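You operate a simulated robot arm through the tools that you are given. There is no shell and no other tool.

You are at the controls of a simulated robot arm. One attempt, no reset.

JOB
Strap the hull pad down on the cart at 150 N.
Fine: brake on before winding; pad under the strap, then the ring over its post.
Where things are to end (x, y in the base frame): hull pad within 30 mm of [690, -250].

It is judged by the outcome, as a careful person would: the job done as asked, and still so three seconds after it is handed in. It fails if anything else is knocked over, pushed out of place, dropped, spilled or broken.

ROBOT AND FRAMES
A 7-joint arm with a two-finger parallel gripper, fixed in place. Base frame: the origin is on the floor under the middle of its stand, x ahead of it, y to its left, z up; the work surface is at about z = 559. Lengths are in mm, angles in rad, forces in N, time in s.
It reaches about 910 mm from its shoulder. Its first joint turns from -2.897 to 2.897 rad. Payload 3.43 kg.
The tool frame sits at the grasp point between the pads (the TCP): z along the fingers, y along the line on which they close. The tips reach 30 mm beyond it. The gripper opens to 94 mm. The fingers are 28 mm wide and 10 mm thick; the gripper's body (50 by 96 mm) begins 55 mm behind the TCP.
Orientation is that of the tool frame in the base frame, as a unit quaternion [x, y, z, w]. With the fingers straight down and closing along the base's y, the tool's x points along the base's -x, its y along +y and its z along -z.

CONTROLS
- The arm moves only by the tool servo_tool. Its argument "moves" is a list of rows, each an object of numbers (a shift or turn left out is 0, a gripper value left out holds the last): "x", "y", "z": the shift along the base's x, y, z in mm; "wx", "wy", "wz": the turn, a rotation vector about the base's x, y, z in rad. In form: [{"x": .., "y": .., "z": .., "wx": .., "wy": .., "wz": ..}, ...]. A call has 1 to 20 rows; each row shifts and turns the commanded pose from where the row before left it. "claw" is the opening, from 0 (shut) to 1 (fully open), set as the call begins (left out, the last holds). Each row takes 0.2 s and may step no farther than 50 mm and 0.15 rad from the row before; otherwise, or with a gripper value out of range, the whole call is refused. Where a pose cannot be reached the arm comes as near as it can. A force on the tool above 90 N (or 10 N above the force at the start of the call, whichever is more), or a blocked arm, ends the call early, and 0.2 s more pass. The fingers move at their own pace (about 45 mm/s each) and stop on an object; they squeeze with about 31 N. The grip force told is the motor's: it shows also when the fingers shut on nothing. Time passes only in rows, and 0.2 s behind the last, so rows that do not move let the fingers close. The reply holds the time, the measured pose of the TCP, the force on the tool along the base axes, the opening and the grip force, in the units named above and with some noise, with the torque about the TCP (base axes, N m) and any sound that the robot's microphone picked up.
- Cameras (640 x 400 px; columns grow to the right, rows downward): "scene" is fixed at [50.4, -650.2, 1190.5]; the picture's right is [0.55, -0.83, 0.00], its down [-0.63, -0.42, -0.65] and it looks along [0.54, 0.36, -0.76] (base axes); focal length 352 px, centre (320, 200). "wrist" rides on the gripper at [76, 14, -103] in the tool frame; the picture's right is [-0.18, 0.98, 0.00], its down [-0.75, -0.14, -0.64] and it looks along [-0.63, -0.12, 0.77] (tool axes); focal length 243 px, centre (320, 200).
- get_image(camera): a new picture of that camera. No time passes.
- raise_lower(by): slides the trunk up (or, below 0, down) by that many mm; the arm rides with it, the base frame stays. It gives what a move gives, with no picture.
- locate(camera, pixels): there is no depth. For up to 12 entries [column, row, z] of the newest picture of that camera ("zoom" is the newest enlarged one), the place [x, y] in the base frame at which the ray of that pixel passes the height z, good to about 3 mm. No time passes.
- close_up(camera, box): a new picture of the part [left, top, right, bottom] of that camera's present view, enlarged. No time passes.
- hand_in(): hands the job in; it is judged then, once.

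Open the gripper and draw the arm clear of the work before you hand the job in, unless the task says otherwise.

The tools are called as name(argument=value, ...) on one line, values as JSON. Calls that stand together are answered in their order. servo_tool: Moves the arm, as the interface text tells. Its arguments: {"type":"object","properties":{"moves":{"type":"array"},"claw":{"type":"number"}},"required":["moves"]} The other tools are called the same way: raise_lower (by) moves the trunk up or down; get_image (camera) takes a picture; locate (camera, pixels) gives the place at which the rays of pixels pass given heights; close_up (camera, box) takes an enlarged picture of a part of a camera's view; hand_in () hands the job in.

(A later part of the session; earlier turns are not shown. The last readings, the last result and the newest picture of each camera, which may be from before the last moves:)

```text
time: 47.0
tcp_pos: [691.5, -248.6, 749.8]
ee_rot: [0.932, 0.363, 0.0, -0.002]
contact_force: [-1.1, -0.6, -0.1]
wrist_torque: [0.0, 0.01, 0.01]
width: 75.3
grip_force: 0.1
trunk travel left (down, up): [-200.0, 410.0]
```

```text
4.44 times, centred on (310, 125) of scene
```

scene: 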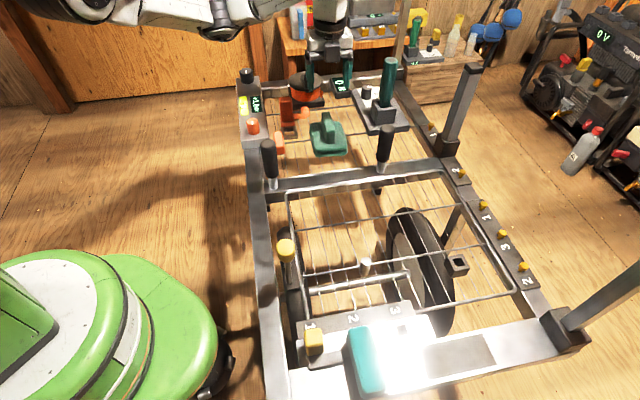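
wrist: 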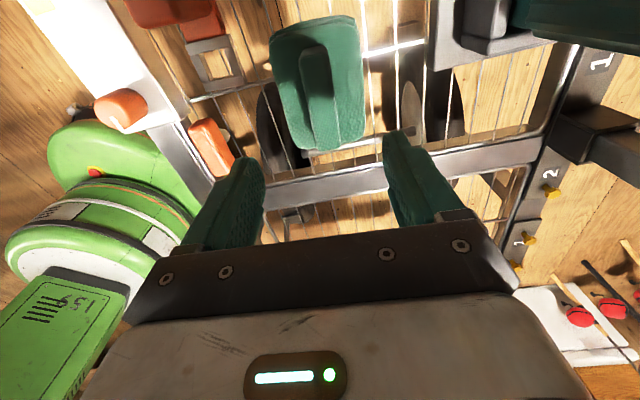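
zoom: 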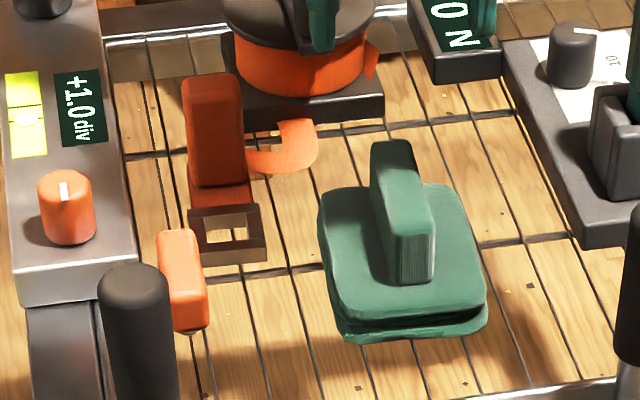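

The pad looks right and clear of the ring. I turn the tool back to yaw −0.83 and move above the ring's tab at about (692,-107).

servo_tool(claw=0.75, moves=[{"y": 13, "wz": 0.139}, {"y": 13, "wz": 0.139}, {"y": 13, "wz": 0.139}, {"y": 13, "wz": 0.139}, {"y": 13, "wz": 0.139}, {"y": 13, "wz": 0.139}, {"y": 13, "wz": 0.139}, {"y": 13, "wz": 0.139}, {"y": 13, "wz": 0.139}, {"y": 13, "wz": 0.139}, {"y": 11, "wz": 0.139}])

get_image(camera="wrist")

get_image(camera="scene")

```text
time: 49.4
tcp_pos: [692.1, -108.3, 750.3]
ee_rot: [0.422, 0.907, -0.001, 0.0]
contact_force: [0.1, -0.3, -0.1]
wrist_torque: [-0.04, 0.02, 0.0]
width: 70.5
grip_force: 0.2
trunk travel left (down, up): [-200.0, 410.0]
```

```text
taken
```

wrist: 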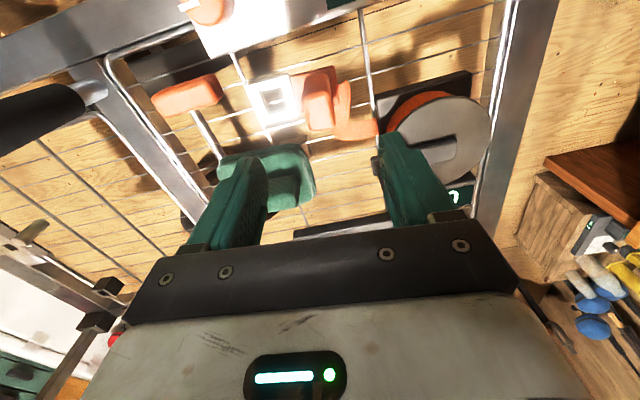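

```text
taken
```

scene: 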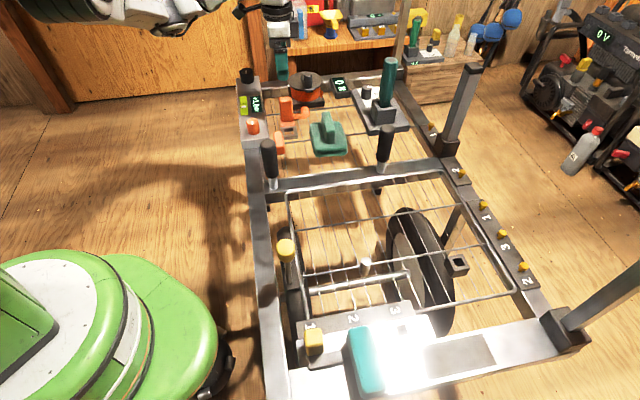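

I check the tab's position from here before descending.

close_up(camera="wrist", box=[230, 50, 390, 150])

locate(camera="zoom", pixels=[[300, 220, 640], [395, 200, 640], [405, 300, 640], [310, 320, 640], [190, 200, 572]])

```text
4.00 times, centred on (310, 100) of wrist
```

zoom: 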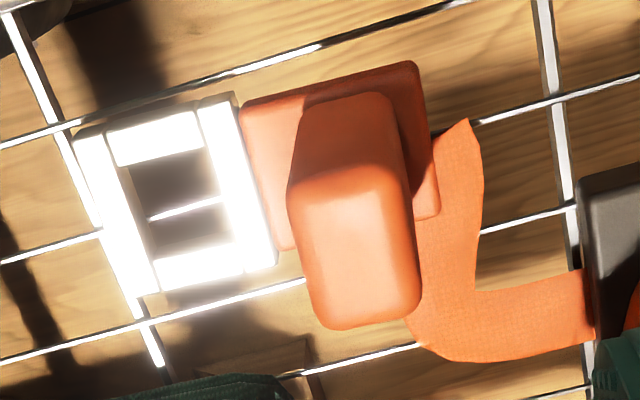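

```text
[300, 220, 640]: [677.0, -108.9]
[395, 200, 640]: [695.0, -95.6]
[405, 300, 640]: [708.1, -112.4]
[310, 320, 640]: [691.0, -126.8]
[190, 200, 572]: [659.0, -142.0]
```

Tab centre is about (692,-109), under the TCP. I descend and close on it.

servo_tool(moves=[{"y": -0.5, "z": -35, "wz": 0.04}, {"z": -35}, {"z": -30}, {"z": -20}, {"z": -10}])

servo_tool(claw=0.0, moves=[{}, {}, {}, {}, {}])

get_image(camera="wrist")

```text
time: 50.6
tcp_pos: [690.5, -109.9, 620.0]
ee_rot: [0.403, 0.915, 0.0, -0.001]
contact_force: [1.0, 0.5, -0.1]
wrist_torque: [0.04, -0.01, 0.02]
width: 70.4
grip_force: 0.1
trunk travel left (down, up): [-200.0, 410.0]
```

```text
time: 51.8
tcp_pos: [690.0, -109.9, 619.8]
ee_rot: [0.403, 0.915, 0.001, 0.0]
contact_force: [1.0, 1.0, -0.4]
wrist_torque: [0.05, -0.02, -0.02]
width: 29.7
grip_force: 30.9
trunk travel left (down, up): [-200.0, 410.0]
```

```text
taken
```

wrist: 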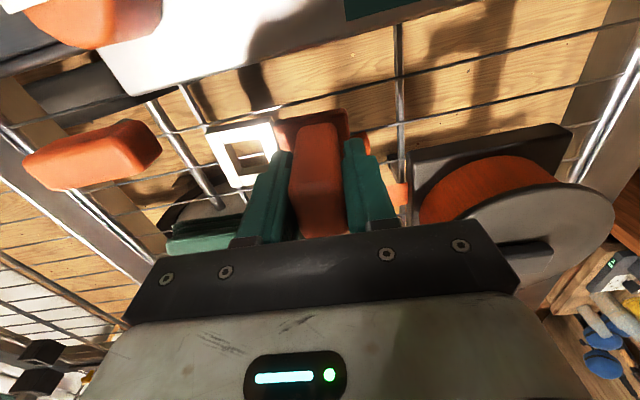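

Gripped again. I lift high enough to clear the pad and posts, and carry the ring toward the post at (388,-527).

servo_tool(moves=[{"z": 20}, {"z": 40}, {"z": 40}, {"z": 40}, {"x": -26, "y": -37}, {"x": -26, "y": -38}, {"x": -26, "y": -38}, {"x": -26, "y": -38}, {"x": -26, "y": -38}])

get_image(camera="wrist")

get_image(camera="scene")

```text
time: 53.8
tcp_pos: [560.6, -295.5, 759.9]
ee_rot: [0.403, 0.915, 0.0, 0.0]
contact_force: [-0.5, 0.8, -0.2]
wrist_torque: [-0.01, -0.01, 0.02]
width: 30.0
grip_force: 31.2
trunk travel left (down, up): [-200.0, 410.0]
```

```text
taken
```

wrist: 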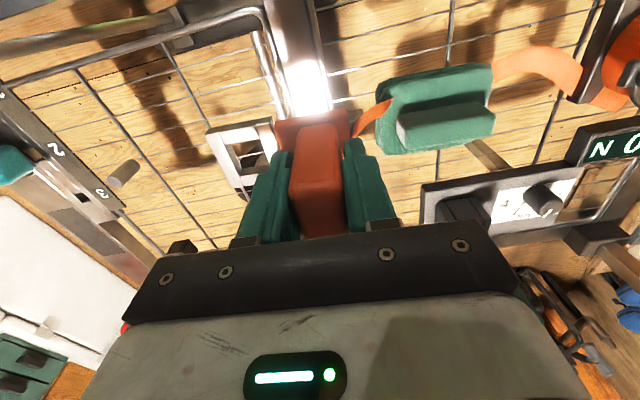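

```text
taken
```

scene: 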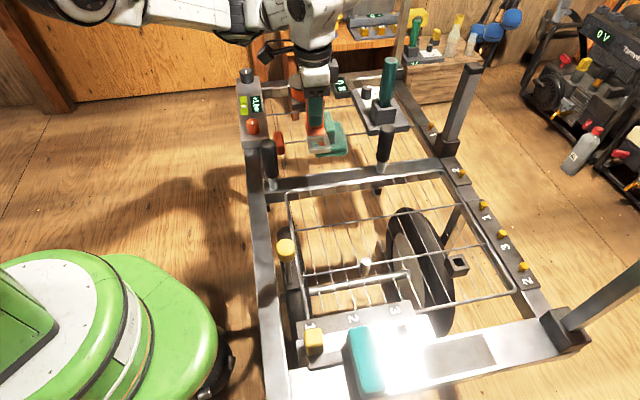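

I zoom in to see whether the strap runs over or under the pad now.

close_up(camera="wrist", box=[340, 30, 600, 190])

close_up(camera="scene", box=[280, 70, 370, 170])

```text
2.46 times, centred on (470, 110) of wrist
```

zoom: 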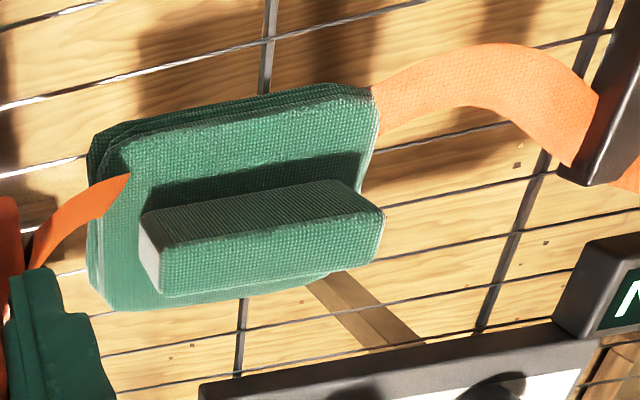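

```text
4.00 times, centred on (325, 120) of scene
```

zoom: 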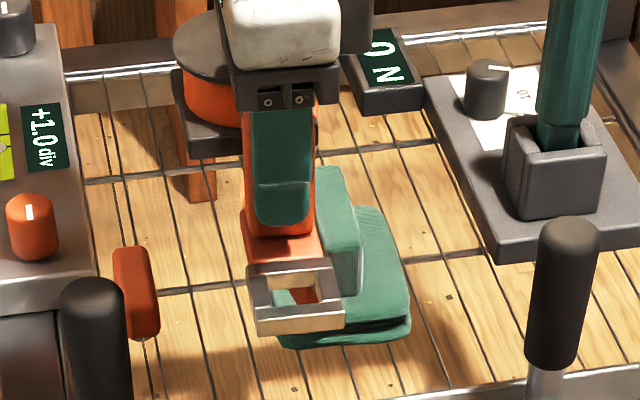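

The strap is just drawn through (no contact force), so the line to the post will decide. I carry on to hover with the ring's hole above the post.

servo_tool(moves=[{"x": -22, "y": -33}, {"x": -23, "y": -33}, {"x": -23, "y": -33}, {"x": -23, "y": -33}, {"x": -23, "y": -33}, {"x": -22, "y": -32}, {"z": -20}, {"z": -15}])

get_image(camera="wrist")

get_image(camera="scene")

```text
time: 55.6
tcp_pos: [425.9, -491.8, 725.3]
ee_rot: [0.404, 0.915, 0.0, 0.0]
contact_force: [0.2, 0.2, -0.4]
wrist_torque: [0.05, -0.04, 0.0]
width: 29.9
grip_force: 31.2
trunk travel left (down, up): [-200.0, 410.0]
```

```text
taken
```

wrist: 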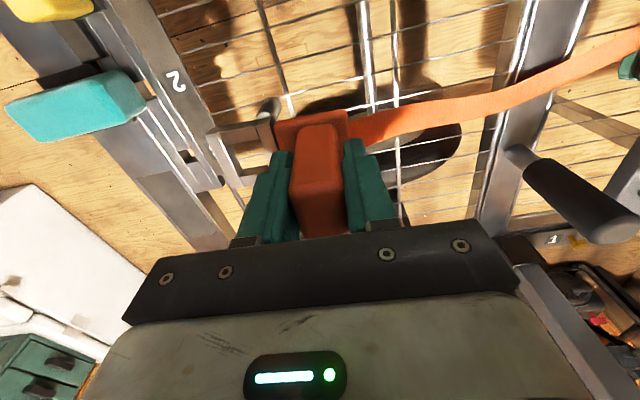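

```text
taken
```

scene: 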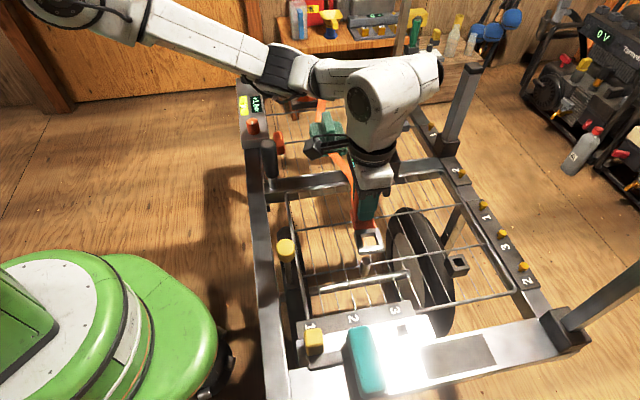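

I zoom on both views to measure ring hole versus post.

close_up(camera="wrist", box=[190, 80, 330, 200])

close_up(camera="scene", box=[335, 200, 405, 300])

```text
3.33 times, centred on (260, 140) of wrist
```

zoom: 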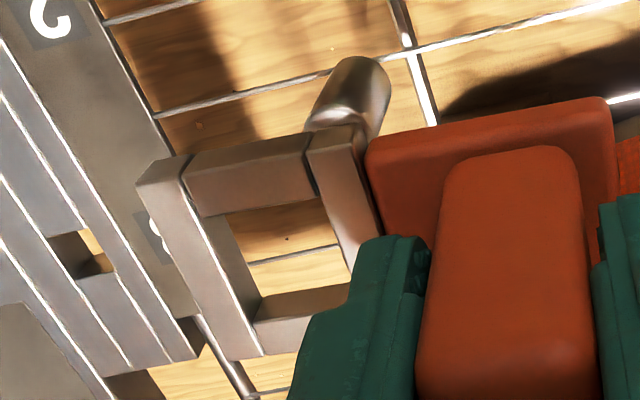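

```text
4.00 times, centred on (370, 250) of scene
```

zoom: 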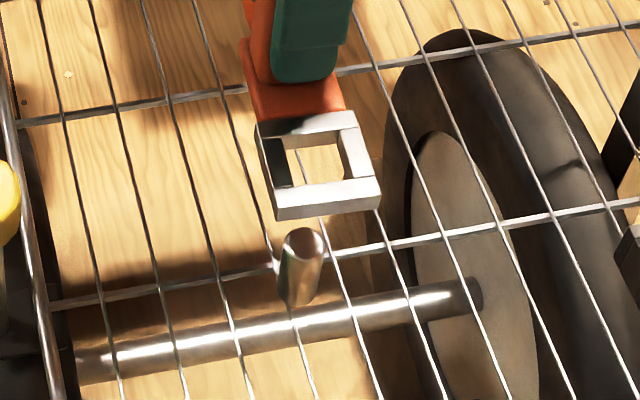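

I compute absolute positions of the post top (z 603) and ring outline (z ≈ 679) from both cameras.

locate(camera="scene", pixels=[[354, 231, 679], [379, 227.8, 679], [385.2, 245, 679], [358.8, 248, 679], [365.5, 260, 603], [360.3, 261, 603], [370.8, 259, 603]])

locate(camera="wrist", pixels=[[205.4, 135, 679], [270.5, 117.5, 679], [275, 149, 679], [238.8, 186.6, 679], [269.6, 104, 603], [276, 104, 603], [262, 106, 603]])

```text
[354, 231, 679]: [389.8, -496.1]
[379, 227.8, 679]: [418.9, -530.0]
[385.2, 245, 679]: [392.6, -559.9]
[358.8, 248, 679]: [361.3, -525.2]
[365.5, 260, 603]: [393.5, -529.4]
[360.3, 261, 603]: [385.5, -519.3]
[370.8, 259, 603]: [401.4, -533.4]
```

```text
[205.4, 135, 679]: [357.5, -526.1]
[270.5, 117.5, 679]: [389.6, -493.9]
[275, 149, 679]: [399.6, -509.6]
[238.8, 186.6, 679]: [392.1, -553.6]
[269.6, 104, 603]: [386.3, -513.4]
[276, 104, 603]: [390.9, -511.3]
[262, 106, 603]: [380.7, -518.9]
```

Ring hole centre ≈ (390.8,-526) now; the post's top is partly hidden by the ring. I shift back 55 mm along the strap to see the post unobstructed and fix its position better.

servo_tool(moves=[{"x": 20, "y": 19}, {"x": 20, "y": 19}])

close_up(camera="wrist", box=[150, 80, 310, 200])

close_up(camera="scene", box=[345, 240, 385, 290])

```text
time: 56.2
tcp_pos: [466.6, -454.4, 725.0]
ee_rot: [0.404, 0.915, 0.0, 0.001]
contact_force: [0.9, -0.1, -0.9]
wrist_torque: [-0.02, -0.02, 0.0]
width: 30.1
grip_force: 31.0
trunk travel left (down, up): [-200.0, 410.0]
```

```text
3.33 times, centred on (230, 140) of wrist
```

zoom: 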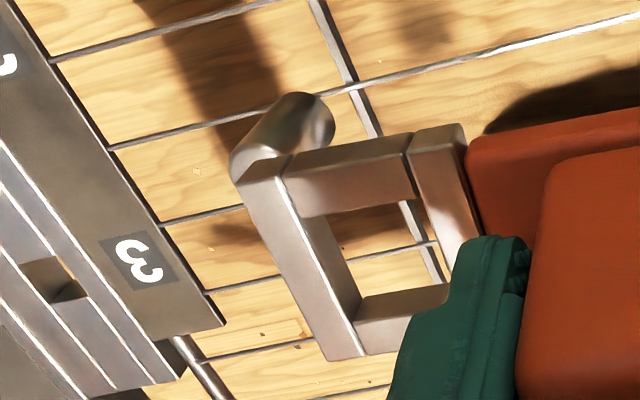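

```text
8.00 times, centred on (365, 265) of scene
```

zoom: 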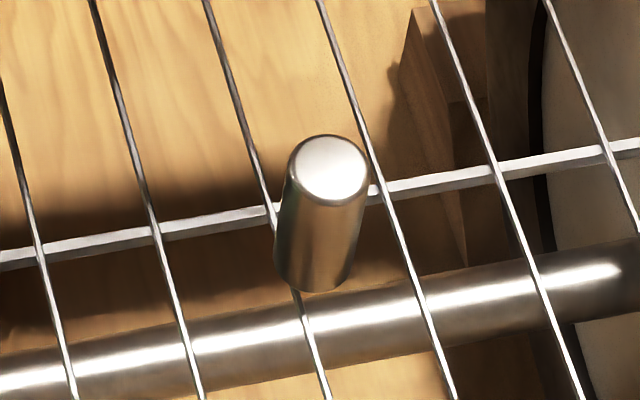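

Still partly hidden in the wrist view; I shift another 45 mm back and look again.

servo_tool(moves=[{"x": 18, "y": 17}, {"x": 17, "y": 17}])

close_up(camera="wrist", box=[110, 80, 270, 200])

locate(camera="scene", pixels=[[366.25, 261.25, 595], [366.25, 261.25, 605], [366.25, 261.25, 615], [363.1, 274, 559], [363.1, 274, 565]])

```text
time: 56.8
tcp_pos: [502.0, -421.2, 725.9]
ee_rot: [0.404, 0.915, 0.0, -0.001]
contact_force: [-1.4, -0.5, -0.5]
wrist_torque: [0.0, -0.01, -0.02]
width: 29.7
grip_force: 31.5
trunk travel left (down, up): [-200.0, 410.0]
```

```text
3.33 times, centred on (190, 140) of wrist
```

zoom: 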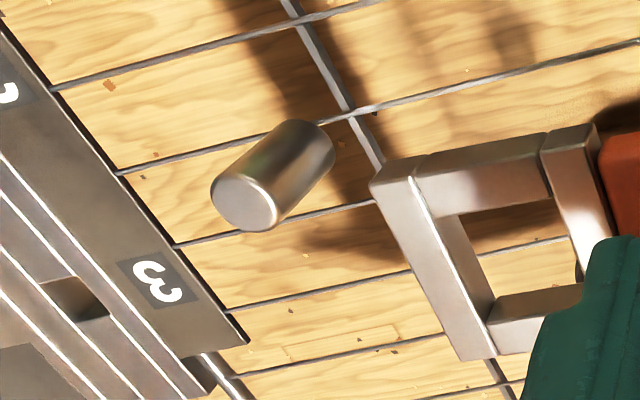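

```text
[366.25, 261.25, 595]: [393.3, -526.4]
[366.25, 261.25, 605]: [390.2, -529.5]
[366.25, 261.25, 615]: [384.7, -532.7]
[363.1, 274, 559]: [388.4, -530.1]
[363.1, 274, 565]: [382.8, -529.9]
```

Now the post top is clear (zoom (245,202)). I locate it at several heights.

locate(camera="zoom", pixels=[[245, 202, 595], [245, 202, 605], [245, 202, 615], [312, 145, 559], [312, 145, 565], [370, 183, 679], [596, 125, 679], [495, 358, 679], [460, 215, 679], [550, 198, 679], [495, 310, 679]])

```text
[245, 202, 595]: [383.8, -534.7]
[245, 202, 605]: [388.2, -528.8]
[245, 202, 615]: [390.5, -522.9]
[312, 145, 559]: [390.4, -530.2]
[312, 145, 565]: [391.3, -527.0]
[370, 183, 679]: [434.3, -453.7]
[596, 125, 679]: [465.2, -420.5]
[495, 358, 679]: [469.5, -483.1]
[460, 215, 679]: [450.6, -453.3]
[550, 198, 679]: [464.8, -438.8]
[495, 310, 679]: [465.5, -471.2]
```

Post axis ≈ (389.3,-529.6), top z ≈ 605; hole offset from TCP ≈ (−35.2,−33.7). I hover the ring just above the post top and compare directly in both views.

servo_tool(moves=[{"x": -26, "y": -25}, {"x": -26, "y": -25}, {"x": -25.5, "y": -24.7}, {"z": -25}, {"z": -25}])

close_up(camera="wrist", box=[190, 80, 330, 200])

close_up(camera="scene", box=[335, 220, 395, 290])

```text
time: 58.0
tcp_pos: [423.7, -497.9, 676.0]
ee_rot: [0.405, 0.914, 0.0, 0.0]
contact_force: [0.0, 0.3, -0.2]
wrist_torque: [0.02, -0.02, -0.01]
width: 29.9
grip_force: 30.8
trunk travel left (down, up): [-200.0, 410.0]
```

```text
3.33 times, centred on (260, 140) of wrist
```

zoom: 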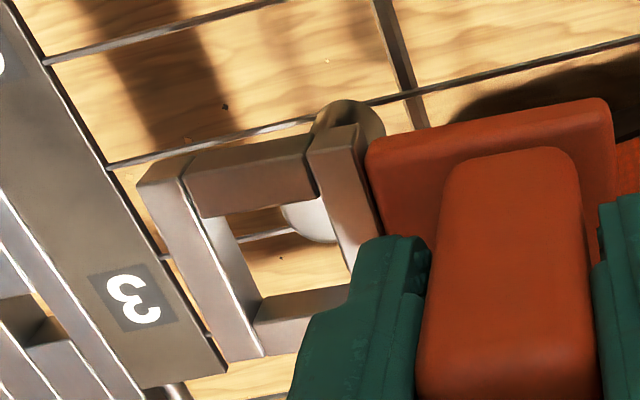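

```text
5.71 times, centred on (365, 255) of scene
```

zoom: 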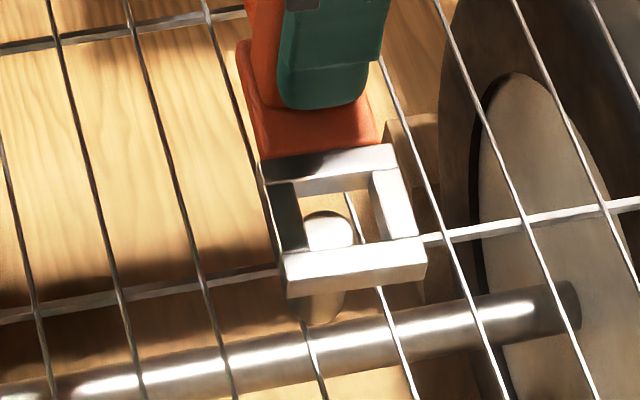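

I take higher zooms for a precise comparison.

close_up(camera="scene", box=[350, 240, 390, 275])

close_up(camera="wrist", box=[210, 100, 290, 160])

```text
11.43 times, centred on (370, 258) of scene
```

zoom: 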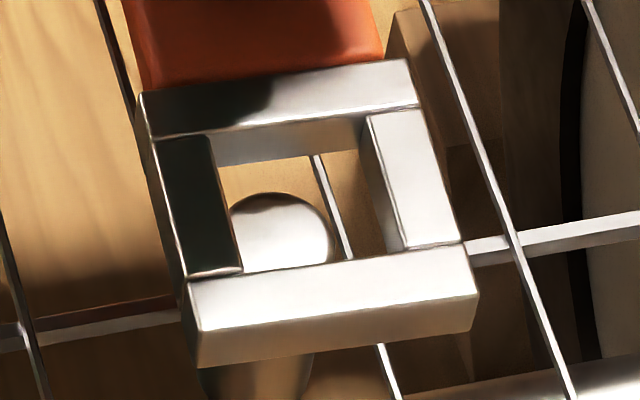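

```text
6.67 times, centred on (250, 130) of wrist
```

zoom: 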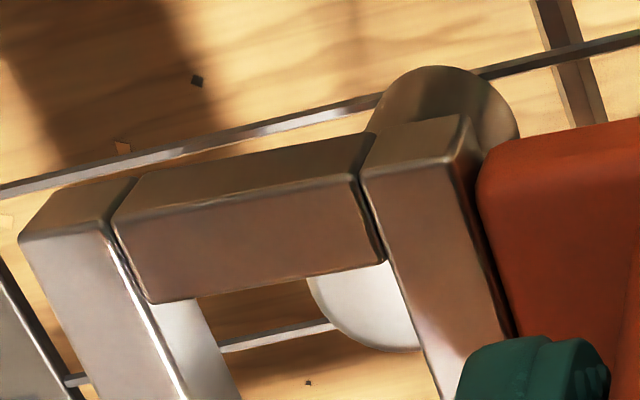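

I locate hole corners (z ≈ 630) and post-top arc points (z 605) in both zooms; first the wrist zoom, which is the newest.

locate(camera="zoom", pixels=[[308, 278, 605], [345, 335, 605], [420, 350, 605], [322, 308, 605], [380, 350, 605], [150, 303, 630], [385, 262, 630], [440, 400, 630], [20, 240, 630], [475, 165, 630]])

locate(camera="scene", pixels=[[368.88, 257.39, 630], [368.88, 257.39, 625], [366.4, 261.4, 605], [360.6, 252.4, 630], [374.2, 250.6, 630], [377.4, 262.4, 630], [363.3, 264.2, 630]])

```text
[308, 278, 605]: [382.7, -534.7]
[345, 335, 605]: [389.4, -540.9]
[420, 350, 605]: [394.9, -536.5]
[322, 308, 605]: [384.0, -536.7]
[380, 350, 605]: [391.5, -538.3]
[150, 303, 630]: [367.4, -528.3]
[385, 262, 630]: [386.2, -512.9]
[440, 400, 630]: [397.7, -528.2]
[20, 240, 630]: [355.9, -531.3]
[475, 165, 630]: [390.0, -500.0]
```

```text
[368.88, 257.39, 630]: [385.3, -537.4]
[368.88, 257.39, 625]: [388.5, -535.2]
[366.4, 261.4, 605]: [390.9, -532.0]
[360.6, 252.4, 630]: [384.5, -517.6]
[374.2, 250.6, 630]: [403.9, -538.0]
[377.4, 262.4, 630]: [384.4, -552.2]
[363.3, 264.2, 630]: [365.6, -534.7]
```

Both views agree the post is offset from the hole by about (+4,+2) mm. I correct by (+3.8,+2) and lower to just above the post, then recheck.

servo_tool(moves=[{"x": 3.8, "y": 2}, {"z": -5}, {}])

close_up(camera="scene", box=[350, 240, 390, 275])

close_up(camera="wrist", box=[210, 100, 290, 160])

```text
time: 58.8
tcp_pos: [426.4, -496.6, 671.2]
ee_rot: [0.403, 0.915, 0.0, 0.0]
contact_force: [-0.6, 0.2, -1.1]
wrist_torque: [0.0, -0.03, -0.01]
width: 29.9
grip_force: 31.4
trunk travel left (down, up): [-200.0, 410.0]
```

```text
11.43 times, centred on (370, 258) of scene
```

zoom: 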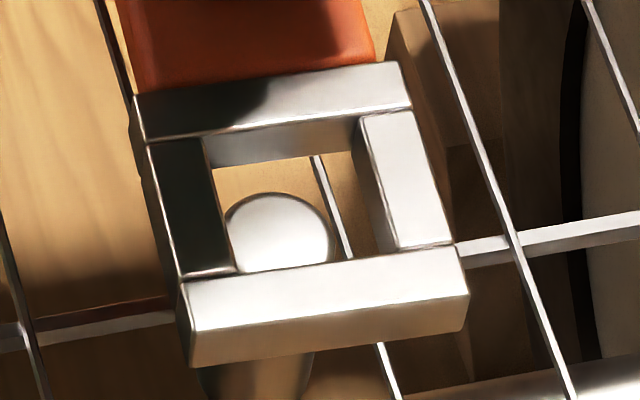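

```text
6.67 times, centred on (250, 130) of wrist
```

zoom: 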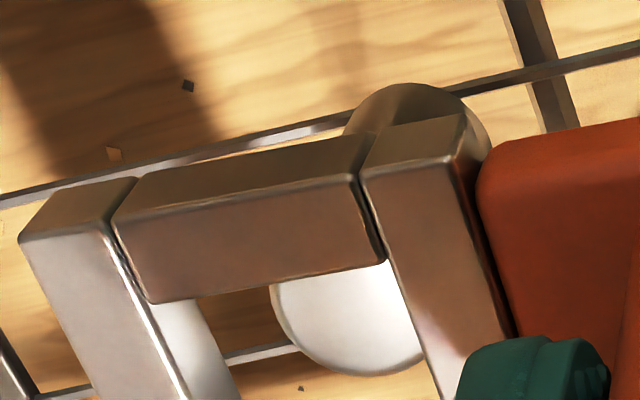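

Remaining offset is estimated within ~1–2 mm. I nudge (+1,+1) and descend in small steps, checking the force for any touch on the post's top.

servo_tool(moves=[{"x": 1, "y": 1}, {"z": -3}, {"z": -3}, {"z": -2}])

servo_tool(moves=[{"z": -2}, {"z": -2}])

close_up(camera="scene", box=[350, 240, 390, 275])

close_up(camera="wrist", box=[210, 100, 290, 160])

```text
time: 59.8
tcp_pos: [426.9, -493.5, 660.2]
ee_rot: [0.403, 0.915, 0.0, 0.0]
contact_force: [0.4, 0.7, -0.4]
wrist_torque: [0.01, -0.05, 0.03]
width: 29.8
grip_force: 31.3
trunk travel left (down, up): [-200.0, 410.0]
```

```text
time: 60.4
tcp_pos: [428.7, -494.3, 659.9]
ee_rot: [0.405, 0.914, 0.0, 0.0]
contact_force: [-0.5, -0.2, -1.4]
wrist_torque: [-0.03, 0.01, 0.0]
width: 29.8
grip_force: 30.6
trunk travel left (down, up): [-200.0, 410.0]
```

```text
11.43 times, centred on (370, 258) of scene
```

zoom: 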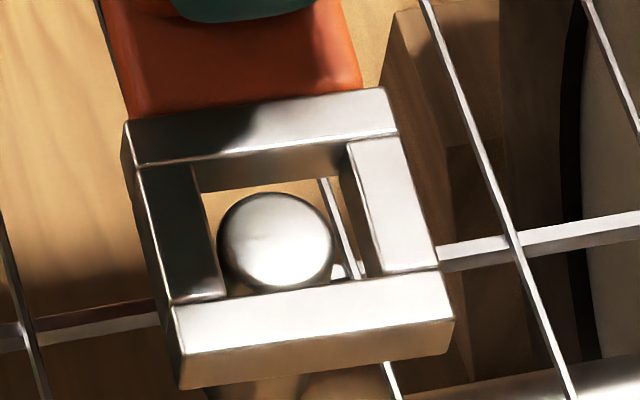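

```text
6.67 times, centred on (250, 130) of wrist
```

zoom: 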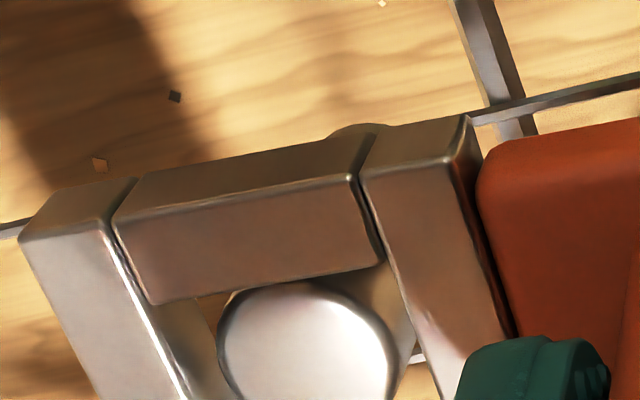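

The post's top is entering the hole with little offset. I check the lower part of the wrist view for the other direction.

close_up(camera="wrist", box=[200, 120, 300, 200])

```text
5.00 times, centred on (250, 160) of wrist
```

zoom: 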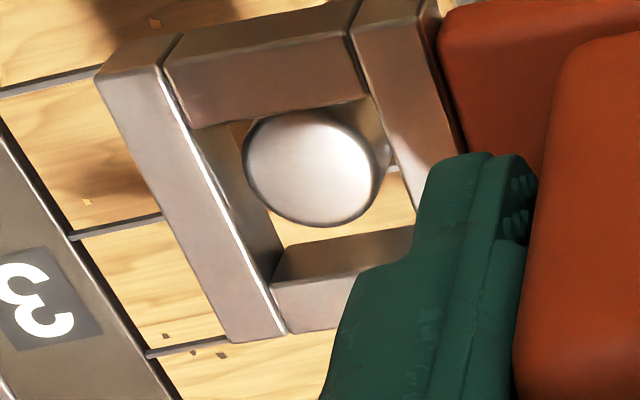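

The post is already a few mm inside the hole without contact; it sits slightly toward one corner. I shift (−2.2,+0.2) and descend slowly, watching forces.

servo_tool(moves=[{"x": -2.2, "y": 0.2}, {"z": -3}, {"z": -3}])

servo_tool(moves=[{"z": -3}, {"z": -3}, {"z": -3}])

close_up(camera="scene", box=[350, 240, 390, 275])

close_up(camera="wrist", box=[200, 120, 300, 200])

```text
time: 61.2
tcp_pos: [424.9, -492.7, 650.4]
ee_rot: [0.404, 0.915, 0.0, -0.001]
contact_force: [0.3, -0.2, -0.8]
wrist_torque: [0.03, -0.01, 0.0]
width: 29.8
grip_force: 31.3
trunk travel left (down, up): [-200.0, 410.0]
```

```text
time: 62.0
tcp_pos: [433.0, -496.5, 649.6]
ee_rot: [0.402, 0.916, -0.002, 0.004]
contact_force: [-11.5, 8.5, 0.2]
wrist_torque: [0.4, 0.6, -0.75]
width: 30.1
grip_force: 31.3
trunk travel left (down, up): [-200.0, 410.0]
```

```text
11.43 times, centred on (370, 258) of scene
```

zoom: 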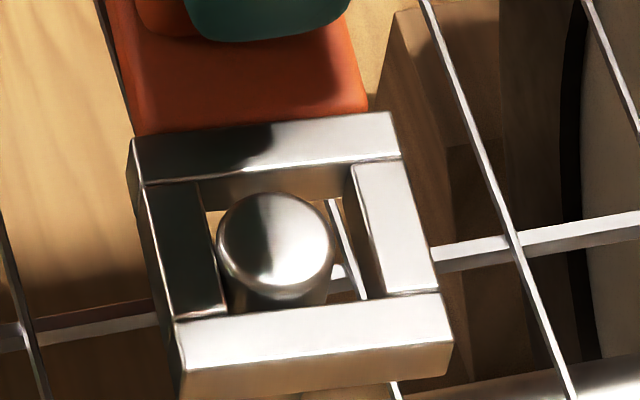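

```text
5.00 times, centred on (250, 160) of wrist
```

zoom: 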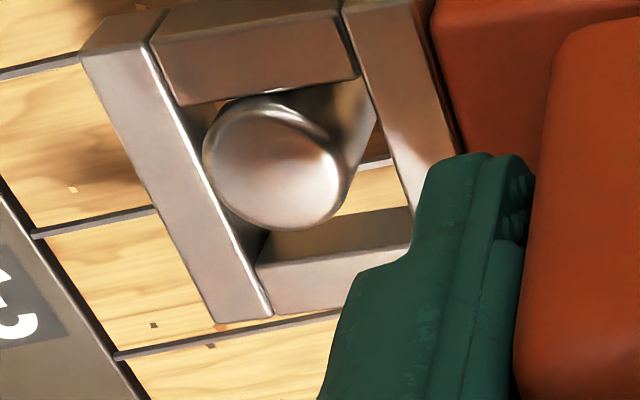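

The last descent stopped early with a sideways force (−11.5,+8.5), the ring's inner wall leaning on the post. I take a still reading before correcting.

servo_tool(moves=[{}])

get_image(camera="scene")

get_image(camera="wrist")

```text
time: 62.4
tcp_pos: [432.5, -496.4, 649.1]
ee_rot: [0.4, 0.916, -0.003, 0.007]
contact_force: [-10.5, 9.7, 3.3]
wrist_torque: [0.38, 0.69, -0.76]
width: 30.1
grip_force: 30.7
trunk travel left (down, up): [-200.0, 410.0]
```

```text
taken
```

scene: 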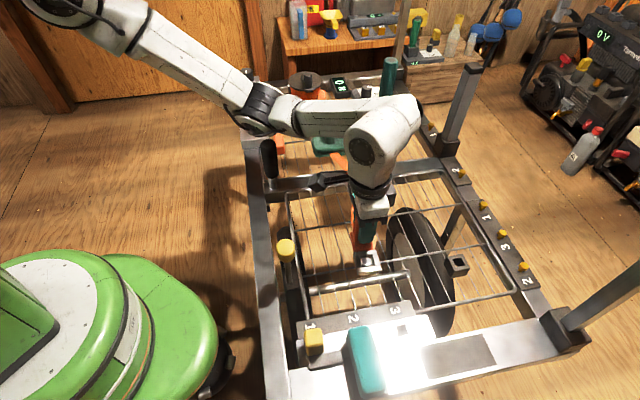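

```text
taken
```

wrist: 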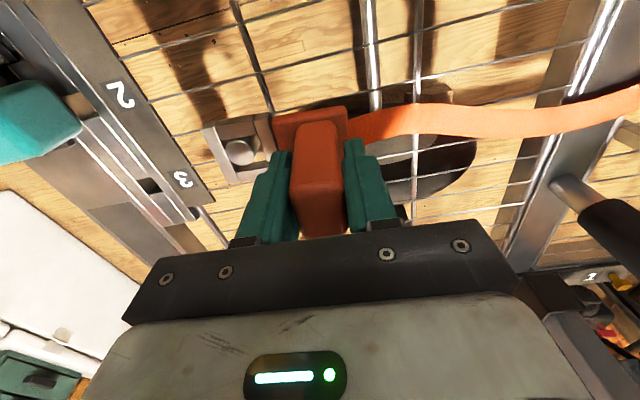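

The tool sits ~5 mm too far in +x/−y, pressing the ring against the post. I move it back (−4,+3) and read the force.

servo_tool(moves=[{"x": -2, "y": 1.5}, {"x": -2, "y": 1.5}, {}])

close_up(camera="wrist", box=[200, 100, 320, 200])

close_up(camera="scene", box=[345, 210, 395, 280])

```text
time: 63.2
tcp_pos: [429.9, -495.4, 651.5]
ee_rot: [0.4, 0.916, -0.004, 0.008]
contact_force: [0.0, -0.7, -0.6]
wrist_torque: [0.02, -0.04, 0.01]
width: 29.9
grip_force: 32.0
trunk travel left (down, up): [-200.0, 410.0]
```

```text
4.00 times, centred on (260, 150) of wrist
```

zoom: 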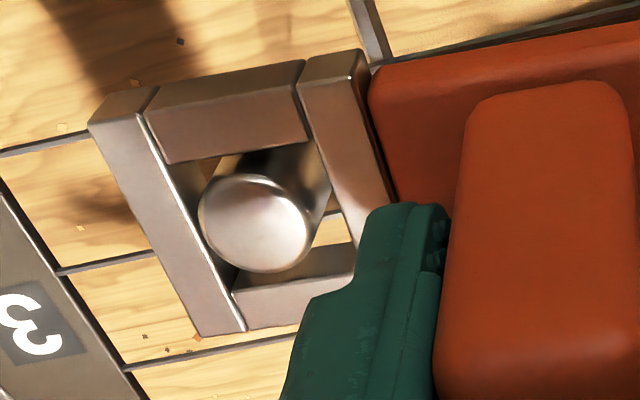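

```text
5.71 times, centred on (370, 245) of scene
```

zoom: 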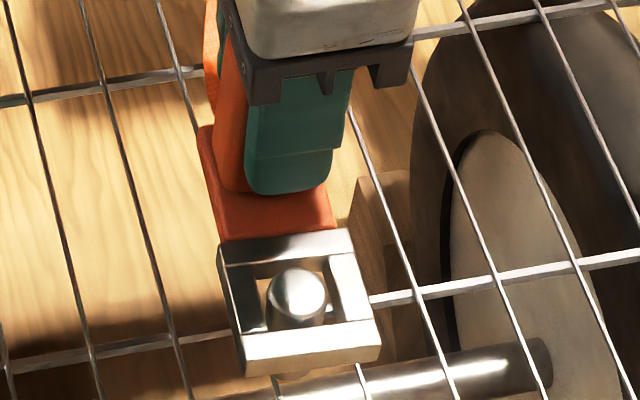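

Force is zero again and the post is inside the ring. I shift (−1.5,+1.5) and continue down in short calls.

servo_tool(moves=[{"x": -1.5, "y": 1.5}, {"z": -4}, {}])

servo_tool(moves=[{"z": -4}, {}])

```text
time: 64.0
tcp_pos: [431.0, -495.4, 650.6]
ee_rot: [0.4, 0.916, -0.005, 0.011]
contact_force: [-1.7, 0.9, -0.7]
wrist_torque: [0.03, 0.04, -0.05]
width: 29.8
grip_force: 30.7
trunk travel left (down, up): [-200.0, 410.0]
```

```text
time: 64.6
tcp_pos: [434.1, -495.3, 649.7]
ee_rot: [0.4, 0.916, -0.008, 0.015]
contact_force: [-27.2, -4.7, -10.9]
wrist_torque: [0.1, 0.7, -0.75]
width: 30.4
grip_force: 30.8
trunk travel left (down, up): [-200.0, 410.0]
```

The tool isn't descending below z ≈ 650 and is tilting, so something other than the ring may be blocking the arm. I ease back up a little and inspect where the arm's links are.

servo_tool(moves=[{"x": -2, "y": 1, "z": 3}, {}])

get_image(camera="scene")

close_up(camera="scene", box=[220, 70, 440, 230])

get_image(camera="wrist")

```text
time: 65.2
tcp_pos: [432.5, -495.1, 650.4]
ee_rot: [0.397, 0.918, -0.007, 0.013]
contact_force: [-5.3, -10.8, 1.4]
wrist_torque: [-0.54, 0.36, 0.29]
width: 30.5
grip_force: 31.2
trunk travel left (down, up): [-200.0, 410.0]
```

```text
taken
```

scene: 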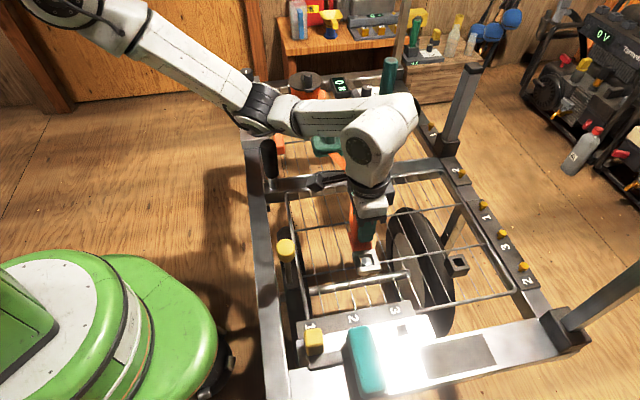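

```text
2.50 times, centred on (330, 150) of scene
```

zoom: 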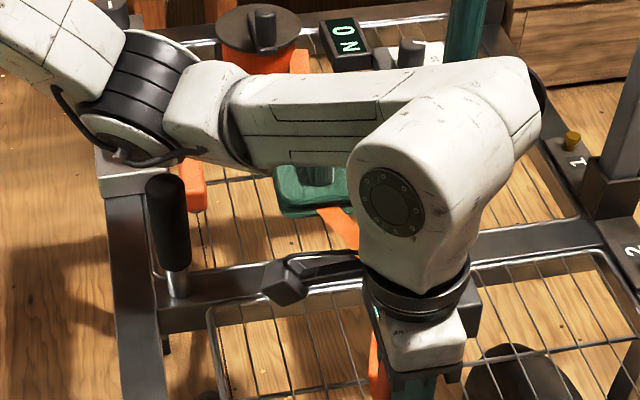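

```text
taken
```

wrist: 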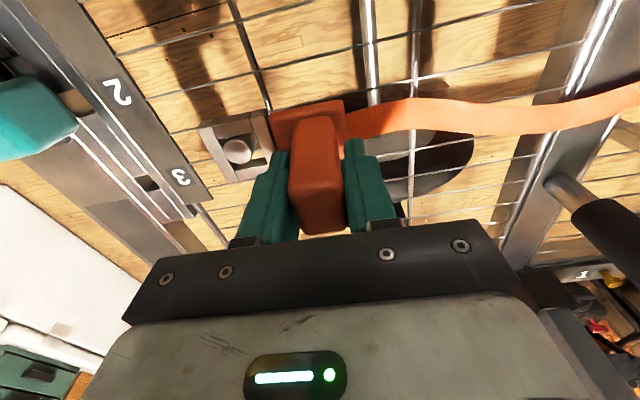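

The elbow hangs low right by the left rail's black post and level panel, which explains the blockage. I lift the ring off the post and raise the trunk so the elbow clears the cart.

servo_tool(moves=[{"z": 10}, {"z": 15}, {"z": 15}, {}])

raise_lower(by=100)

get_image(camera="scene")

```text
time: 66.2
tcp_pos: [417.8, -487.9, 677.9]
ee_rot: [0.405, 0.914, 0.001, -0.001]
contact_force: [-0.6, -0.2, -1.2]
wrist_torque: [0.01, 0.02, 0.03]
width: 29.6
grip_force: 30.9
trunk travel left (down, up): [-200.0, 410.0]
```

```text
time: 67.5
tcp_pos: [417.8, -486.5, 778.4]
ee_rot: [0.404, 0.915, 0.0, 0.0]
contact_force: [0.4, -1.3, -1.0]
wrist_torque: [0.0, 0.01, -0.01]
width: 30.0
grip_force: 31.1
trunk travel left (down, up): [-300.0, 310.0]
```

```text
taken
```

scene: 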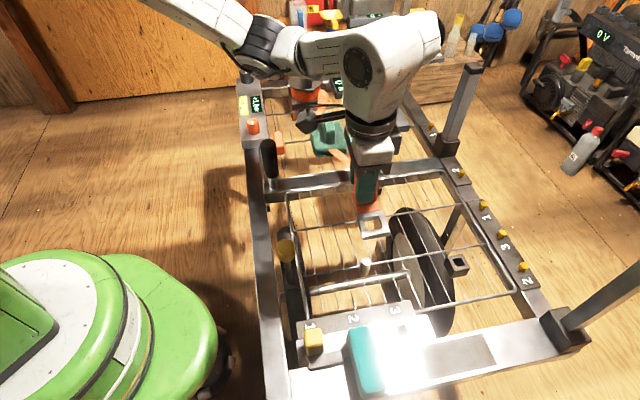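

Nothing on the cart was disturbed. Now I lower the arm back toward the post height with the trunk higher and watch the elbow.

servo_tool(moves=[{"x": 3, "y": -3, "z": -30}, {"x": 3, "y": -3, "z": -30}, {"z": -30}, {}])

get_image(camera="scene")

close_up(camera="wrist", box=[190, 90, 310, 190])

close_up(camera="scene", box=[350, 230, 390, 275])

```text
time: 68.5
tcp_pos: [420.2, -494.4, 690.4]
ee_rot: [0.404, 0.915, 0.0, 0.0]
contact_force: [0.0, 0.1, -0.1]
wrist_torque: [-0.02, -0.02, -0.01]
width: 30.1
grip_force: 31.4
trunk travel left (down, up): [-300.0, 310.0]
```

```text
taken
```

scene: 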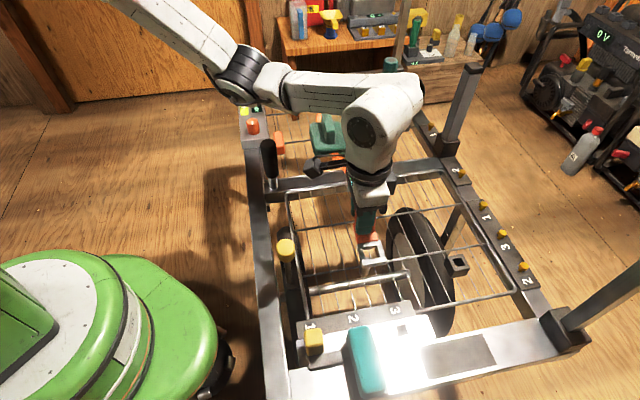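

```text
4.00 times, centred on (250, 140) of wrist
```

zoom: 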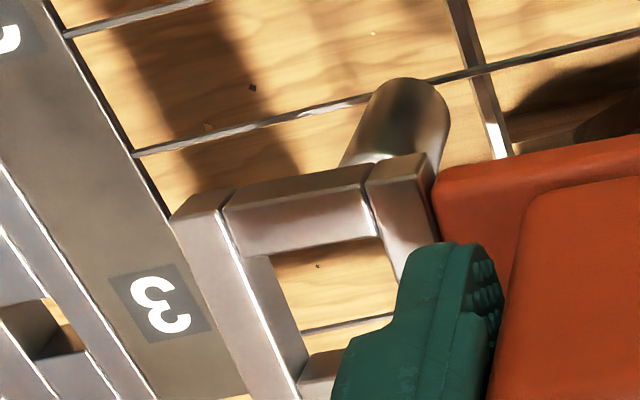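

```text
8.89 times, centred on (370, 252) of scene
```

zoom: 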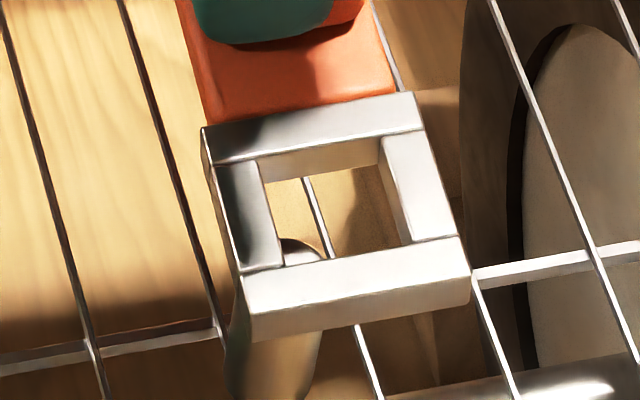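

The elbow is higher now, but I add another 80 mm of trunk for margin, then come back down.

raise_lower(by=80)

servo_tool(moves=[{"z": -30}, {"z": -30}, {"z": -26, "x": 2, "y": -1}, {}])

get_image(camera="scene")

close_up(camera="wrist", box=[190, 90, 310, 190])

close_up(camera="scene", box=[350, 230, 390, 275])

```text
time: 69.7
tcp_pos: [420.9, -494.3, 769.2]
ee_rot: [0.403, 0.915, 0.001, 0.0]
contact_force: [0.6, 0.5, -0.5]
wrist_torque: [-0.01, 0.02, 0.0]
width: 30.0
grip_force: 31.3
trunk travel left (down, up): [-380.0, 230.0]
```

```text
time: 70.7
tcp_pos: [421.0, -495.2, 682.9]
ee_rot: [0.404, 0.915, 0.0, 0.0]
contact_force: [0.1, -0.4, -0.9]
wrist_torque: [-0.01, 0.0, -0.06]
width: 29.7
grip_force: 31.0
trunk travel left (down, up): [-380.0, 230.0]
```

```text
taken
```

scene: 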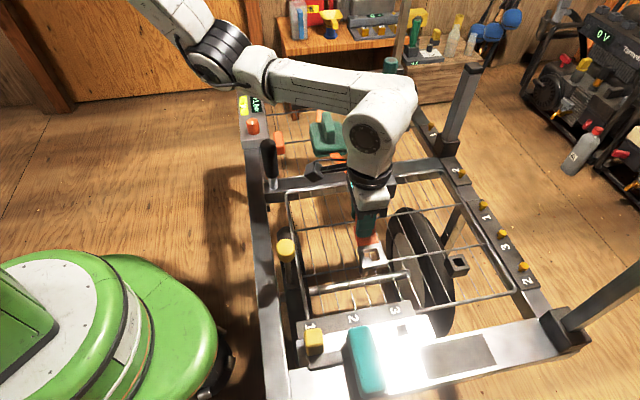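

```text
4.00 times, centred on (250, 140) of wrist
```

zoom: 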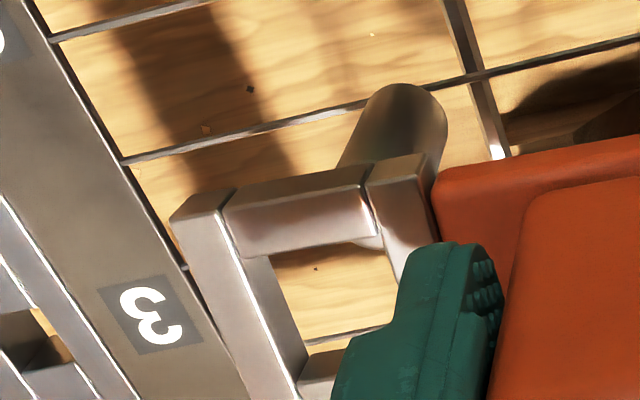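

```text
8.89 times, centred on (370, 252) of scene
```

zoom: 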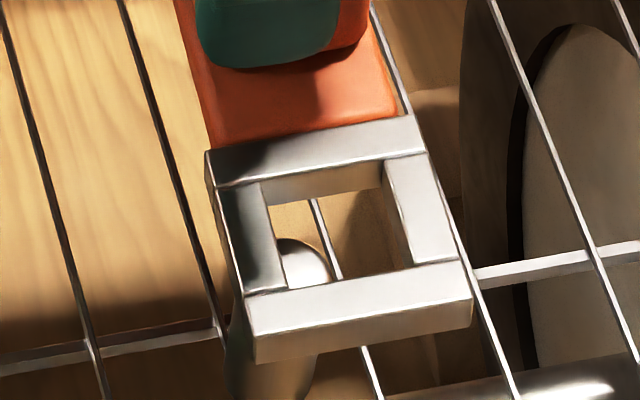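

The ring slid ~10 mm in the grip during the blockage; both views say the hole must move by about (−2.3,+7.6). I correct and recheck just above the post.

servo_tool(moves=[{"x": -1.2, "y": 3.8}, {"x": -1.1, "y": 3.8}, {"z": -8}, {}])

get_image(camera="wrist")

close_up(camera="wrist", box=[200, 100, 320, 200])

close_up(camera="scene", box=[350, 230, 390, 275])

```text
time: 71.7
tcp_pos: [419.8, -486.2, 675.7]
ee_rot: [0.403, 0.915, 0.0, 0.0]
contact_force: [0.1, 0.3, -1.4]
wrist_torque: [0.02, -0.02, 0.0]
width: 30.1
grip_force: 31.5
trunk travel left (down, up): [-380.0, 230.0]
```

```text
taken
```

wrist: 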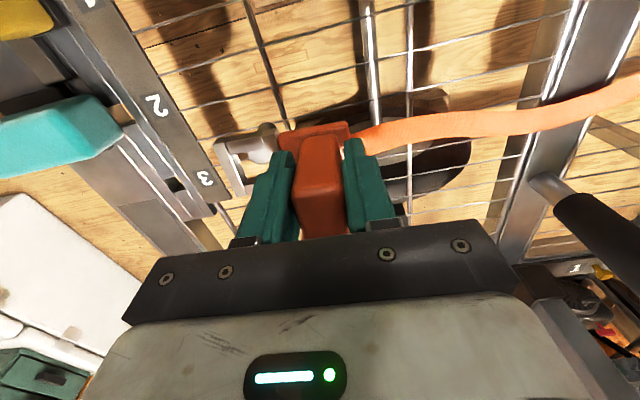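

```text
4.00 times, centred on (260, 150) of wrist
```

zoom: 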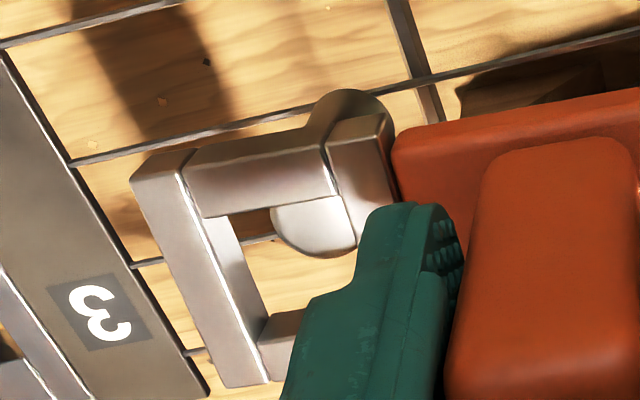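

```text
8.89 times, centred on (370, 252) of scene
```

zoom: 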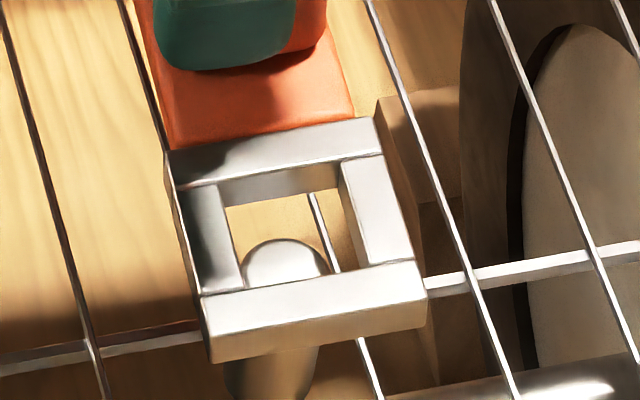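

Estimates now agree within ~1 mm. I lower further to bring the ring level with the post's top and check again.

servo_tool(moves=[{"z": -4}, {"z": -4}, {"z": -2}, {}])

close_up(camera="wrist", box=[200, 100, 320, 200])

close_up(camera="scene", box=[350, 230, 390, 275])

```text
time: 72.7
tcp_pos: [420.4, -488.0, 666.2]
ee_rot: [0.404, 0.915, -0.001, 0.0]
contact_force: [0.0, 0.6, -1.4]
wrist_torque: [0.03, -0.02, -0.02]
width: 29.7
grip_force: 30.9
trunk travel left (down, up): [-380.0, 230.0]
```

```text
4.00 times, centred on (260, 150) of wrist
```

zoom: 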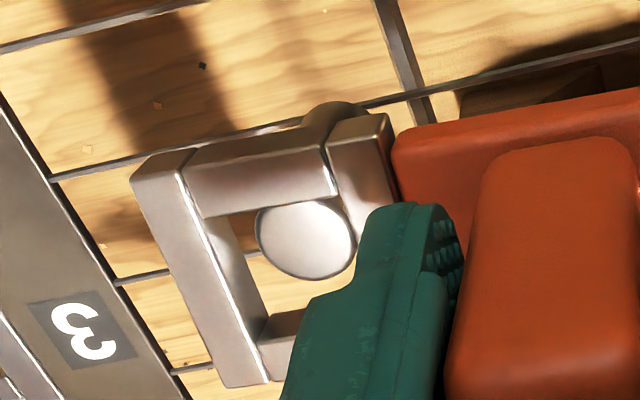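

```text
8.89 times, centred on (370, 252) of scene
```

zoom: 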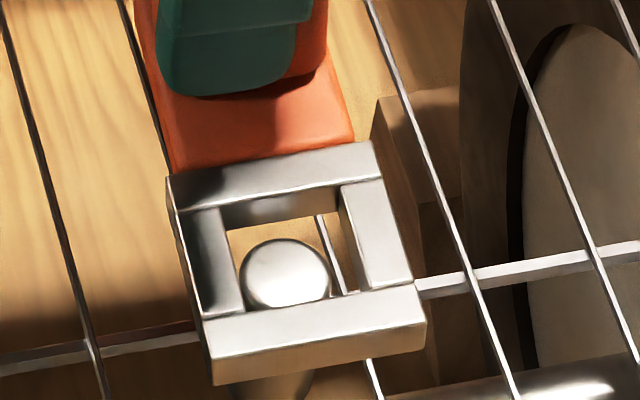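

The post's top is centred within about 1 mm. I nudge (−0.5,−0.5) and descend over it.

servo_tool(moves=[{"x": -0.5, "y": -0.5, "z": -3}, {"z": -3}, {"z": -3}, {}])

servo_tool(moves=[{"z": -3}, {"z": -3}, {}])

close_up(camera="wrist", box=[200, 100, 320, 200])

close_up(camera="scene", box=[350, 230, 390, 275])

```text
time: 73.7
tcp_pos: [420.9, -486.5, 656.7]
ee_rot: [0.403, 0.915, 0.0, -0.001]
contact_force: [0.3, 0.9, -0.6]
wrist_torque: [0.01, 0.0, 0.05]
width: 29.9
grip_force: 31.1
trunk travel left (down, up): [-380.0, 230.0]
```

```text
time: 74.5
tcp_pos: [421.5, -486.3, 649.9]
ee_rot: [0.403, 0.915, 0.0, 0.0]
contact_force: [-1.1, -0.1, -0.9]
wrist_torque: [0.0, 0.03, 0.01]
width: 29.8
grip_force: 31.6
trunk travel left (down, up): [-380.0, 230.0]
```

```text
4.00 times, centred on (260, 150) of wrist
```

zoom: 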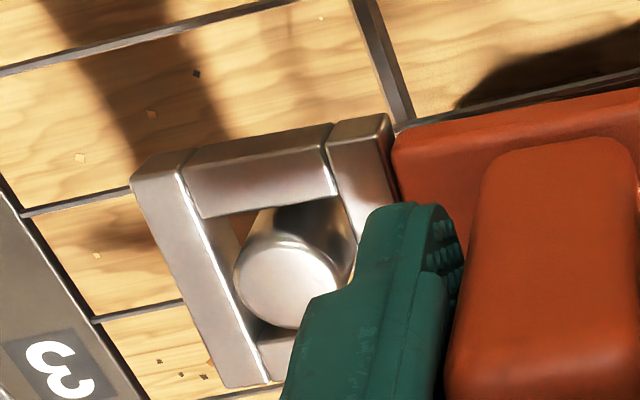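

```text
8.89 times, centred on (370, 252) of scene
```

zoom: 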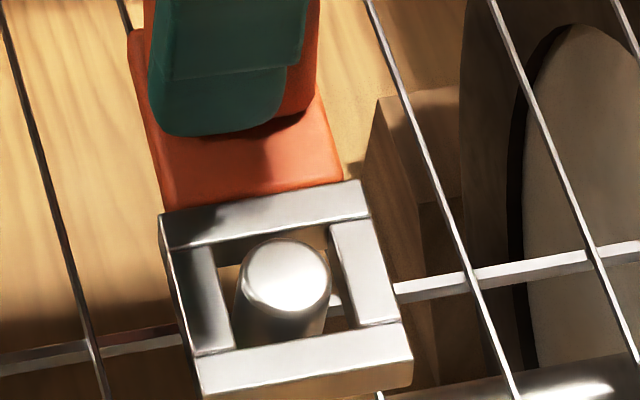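

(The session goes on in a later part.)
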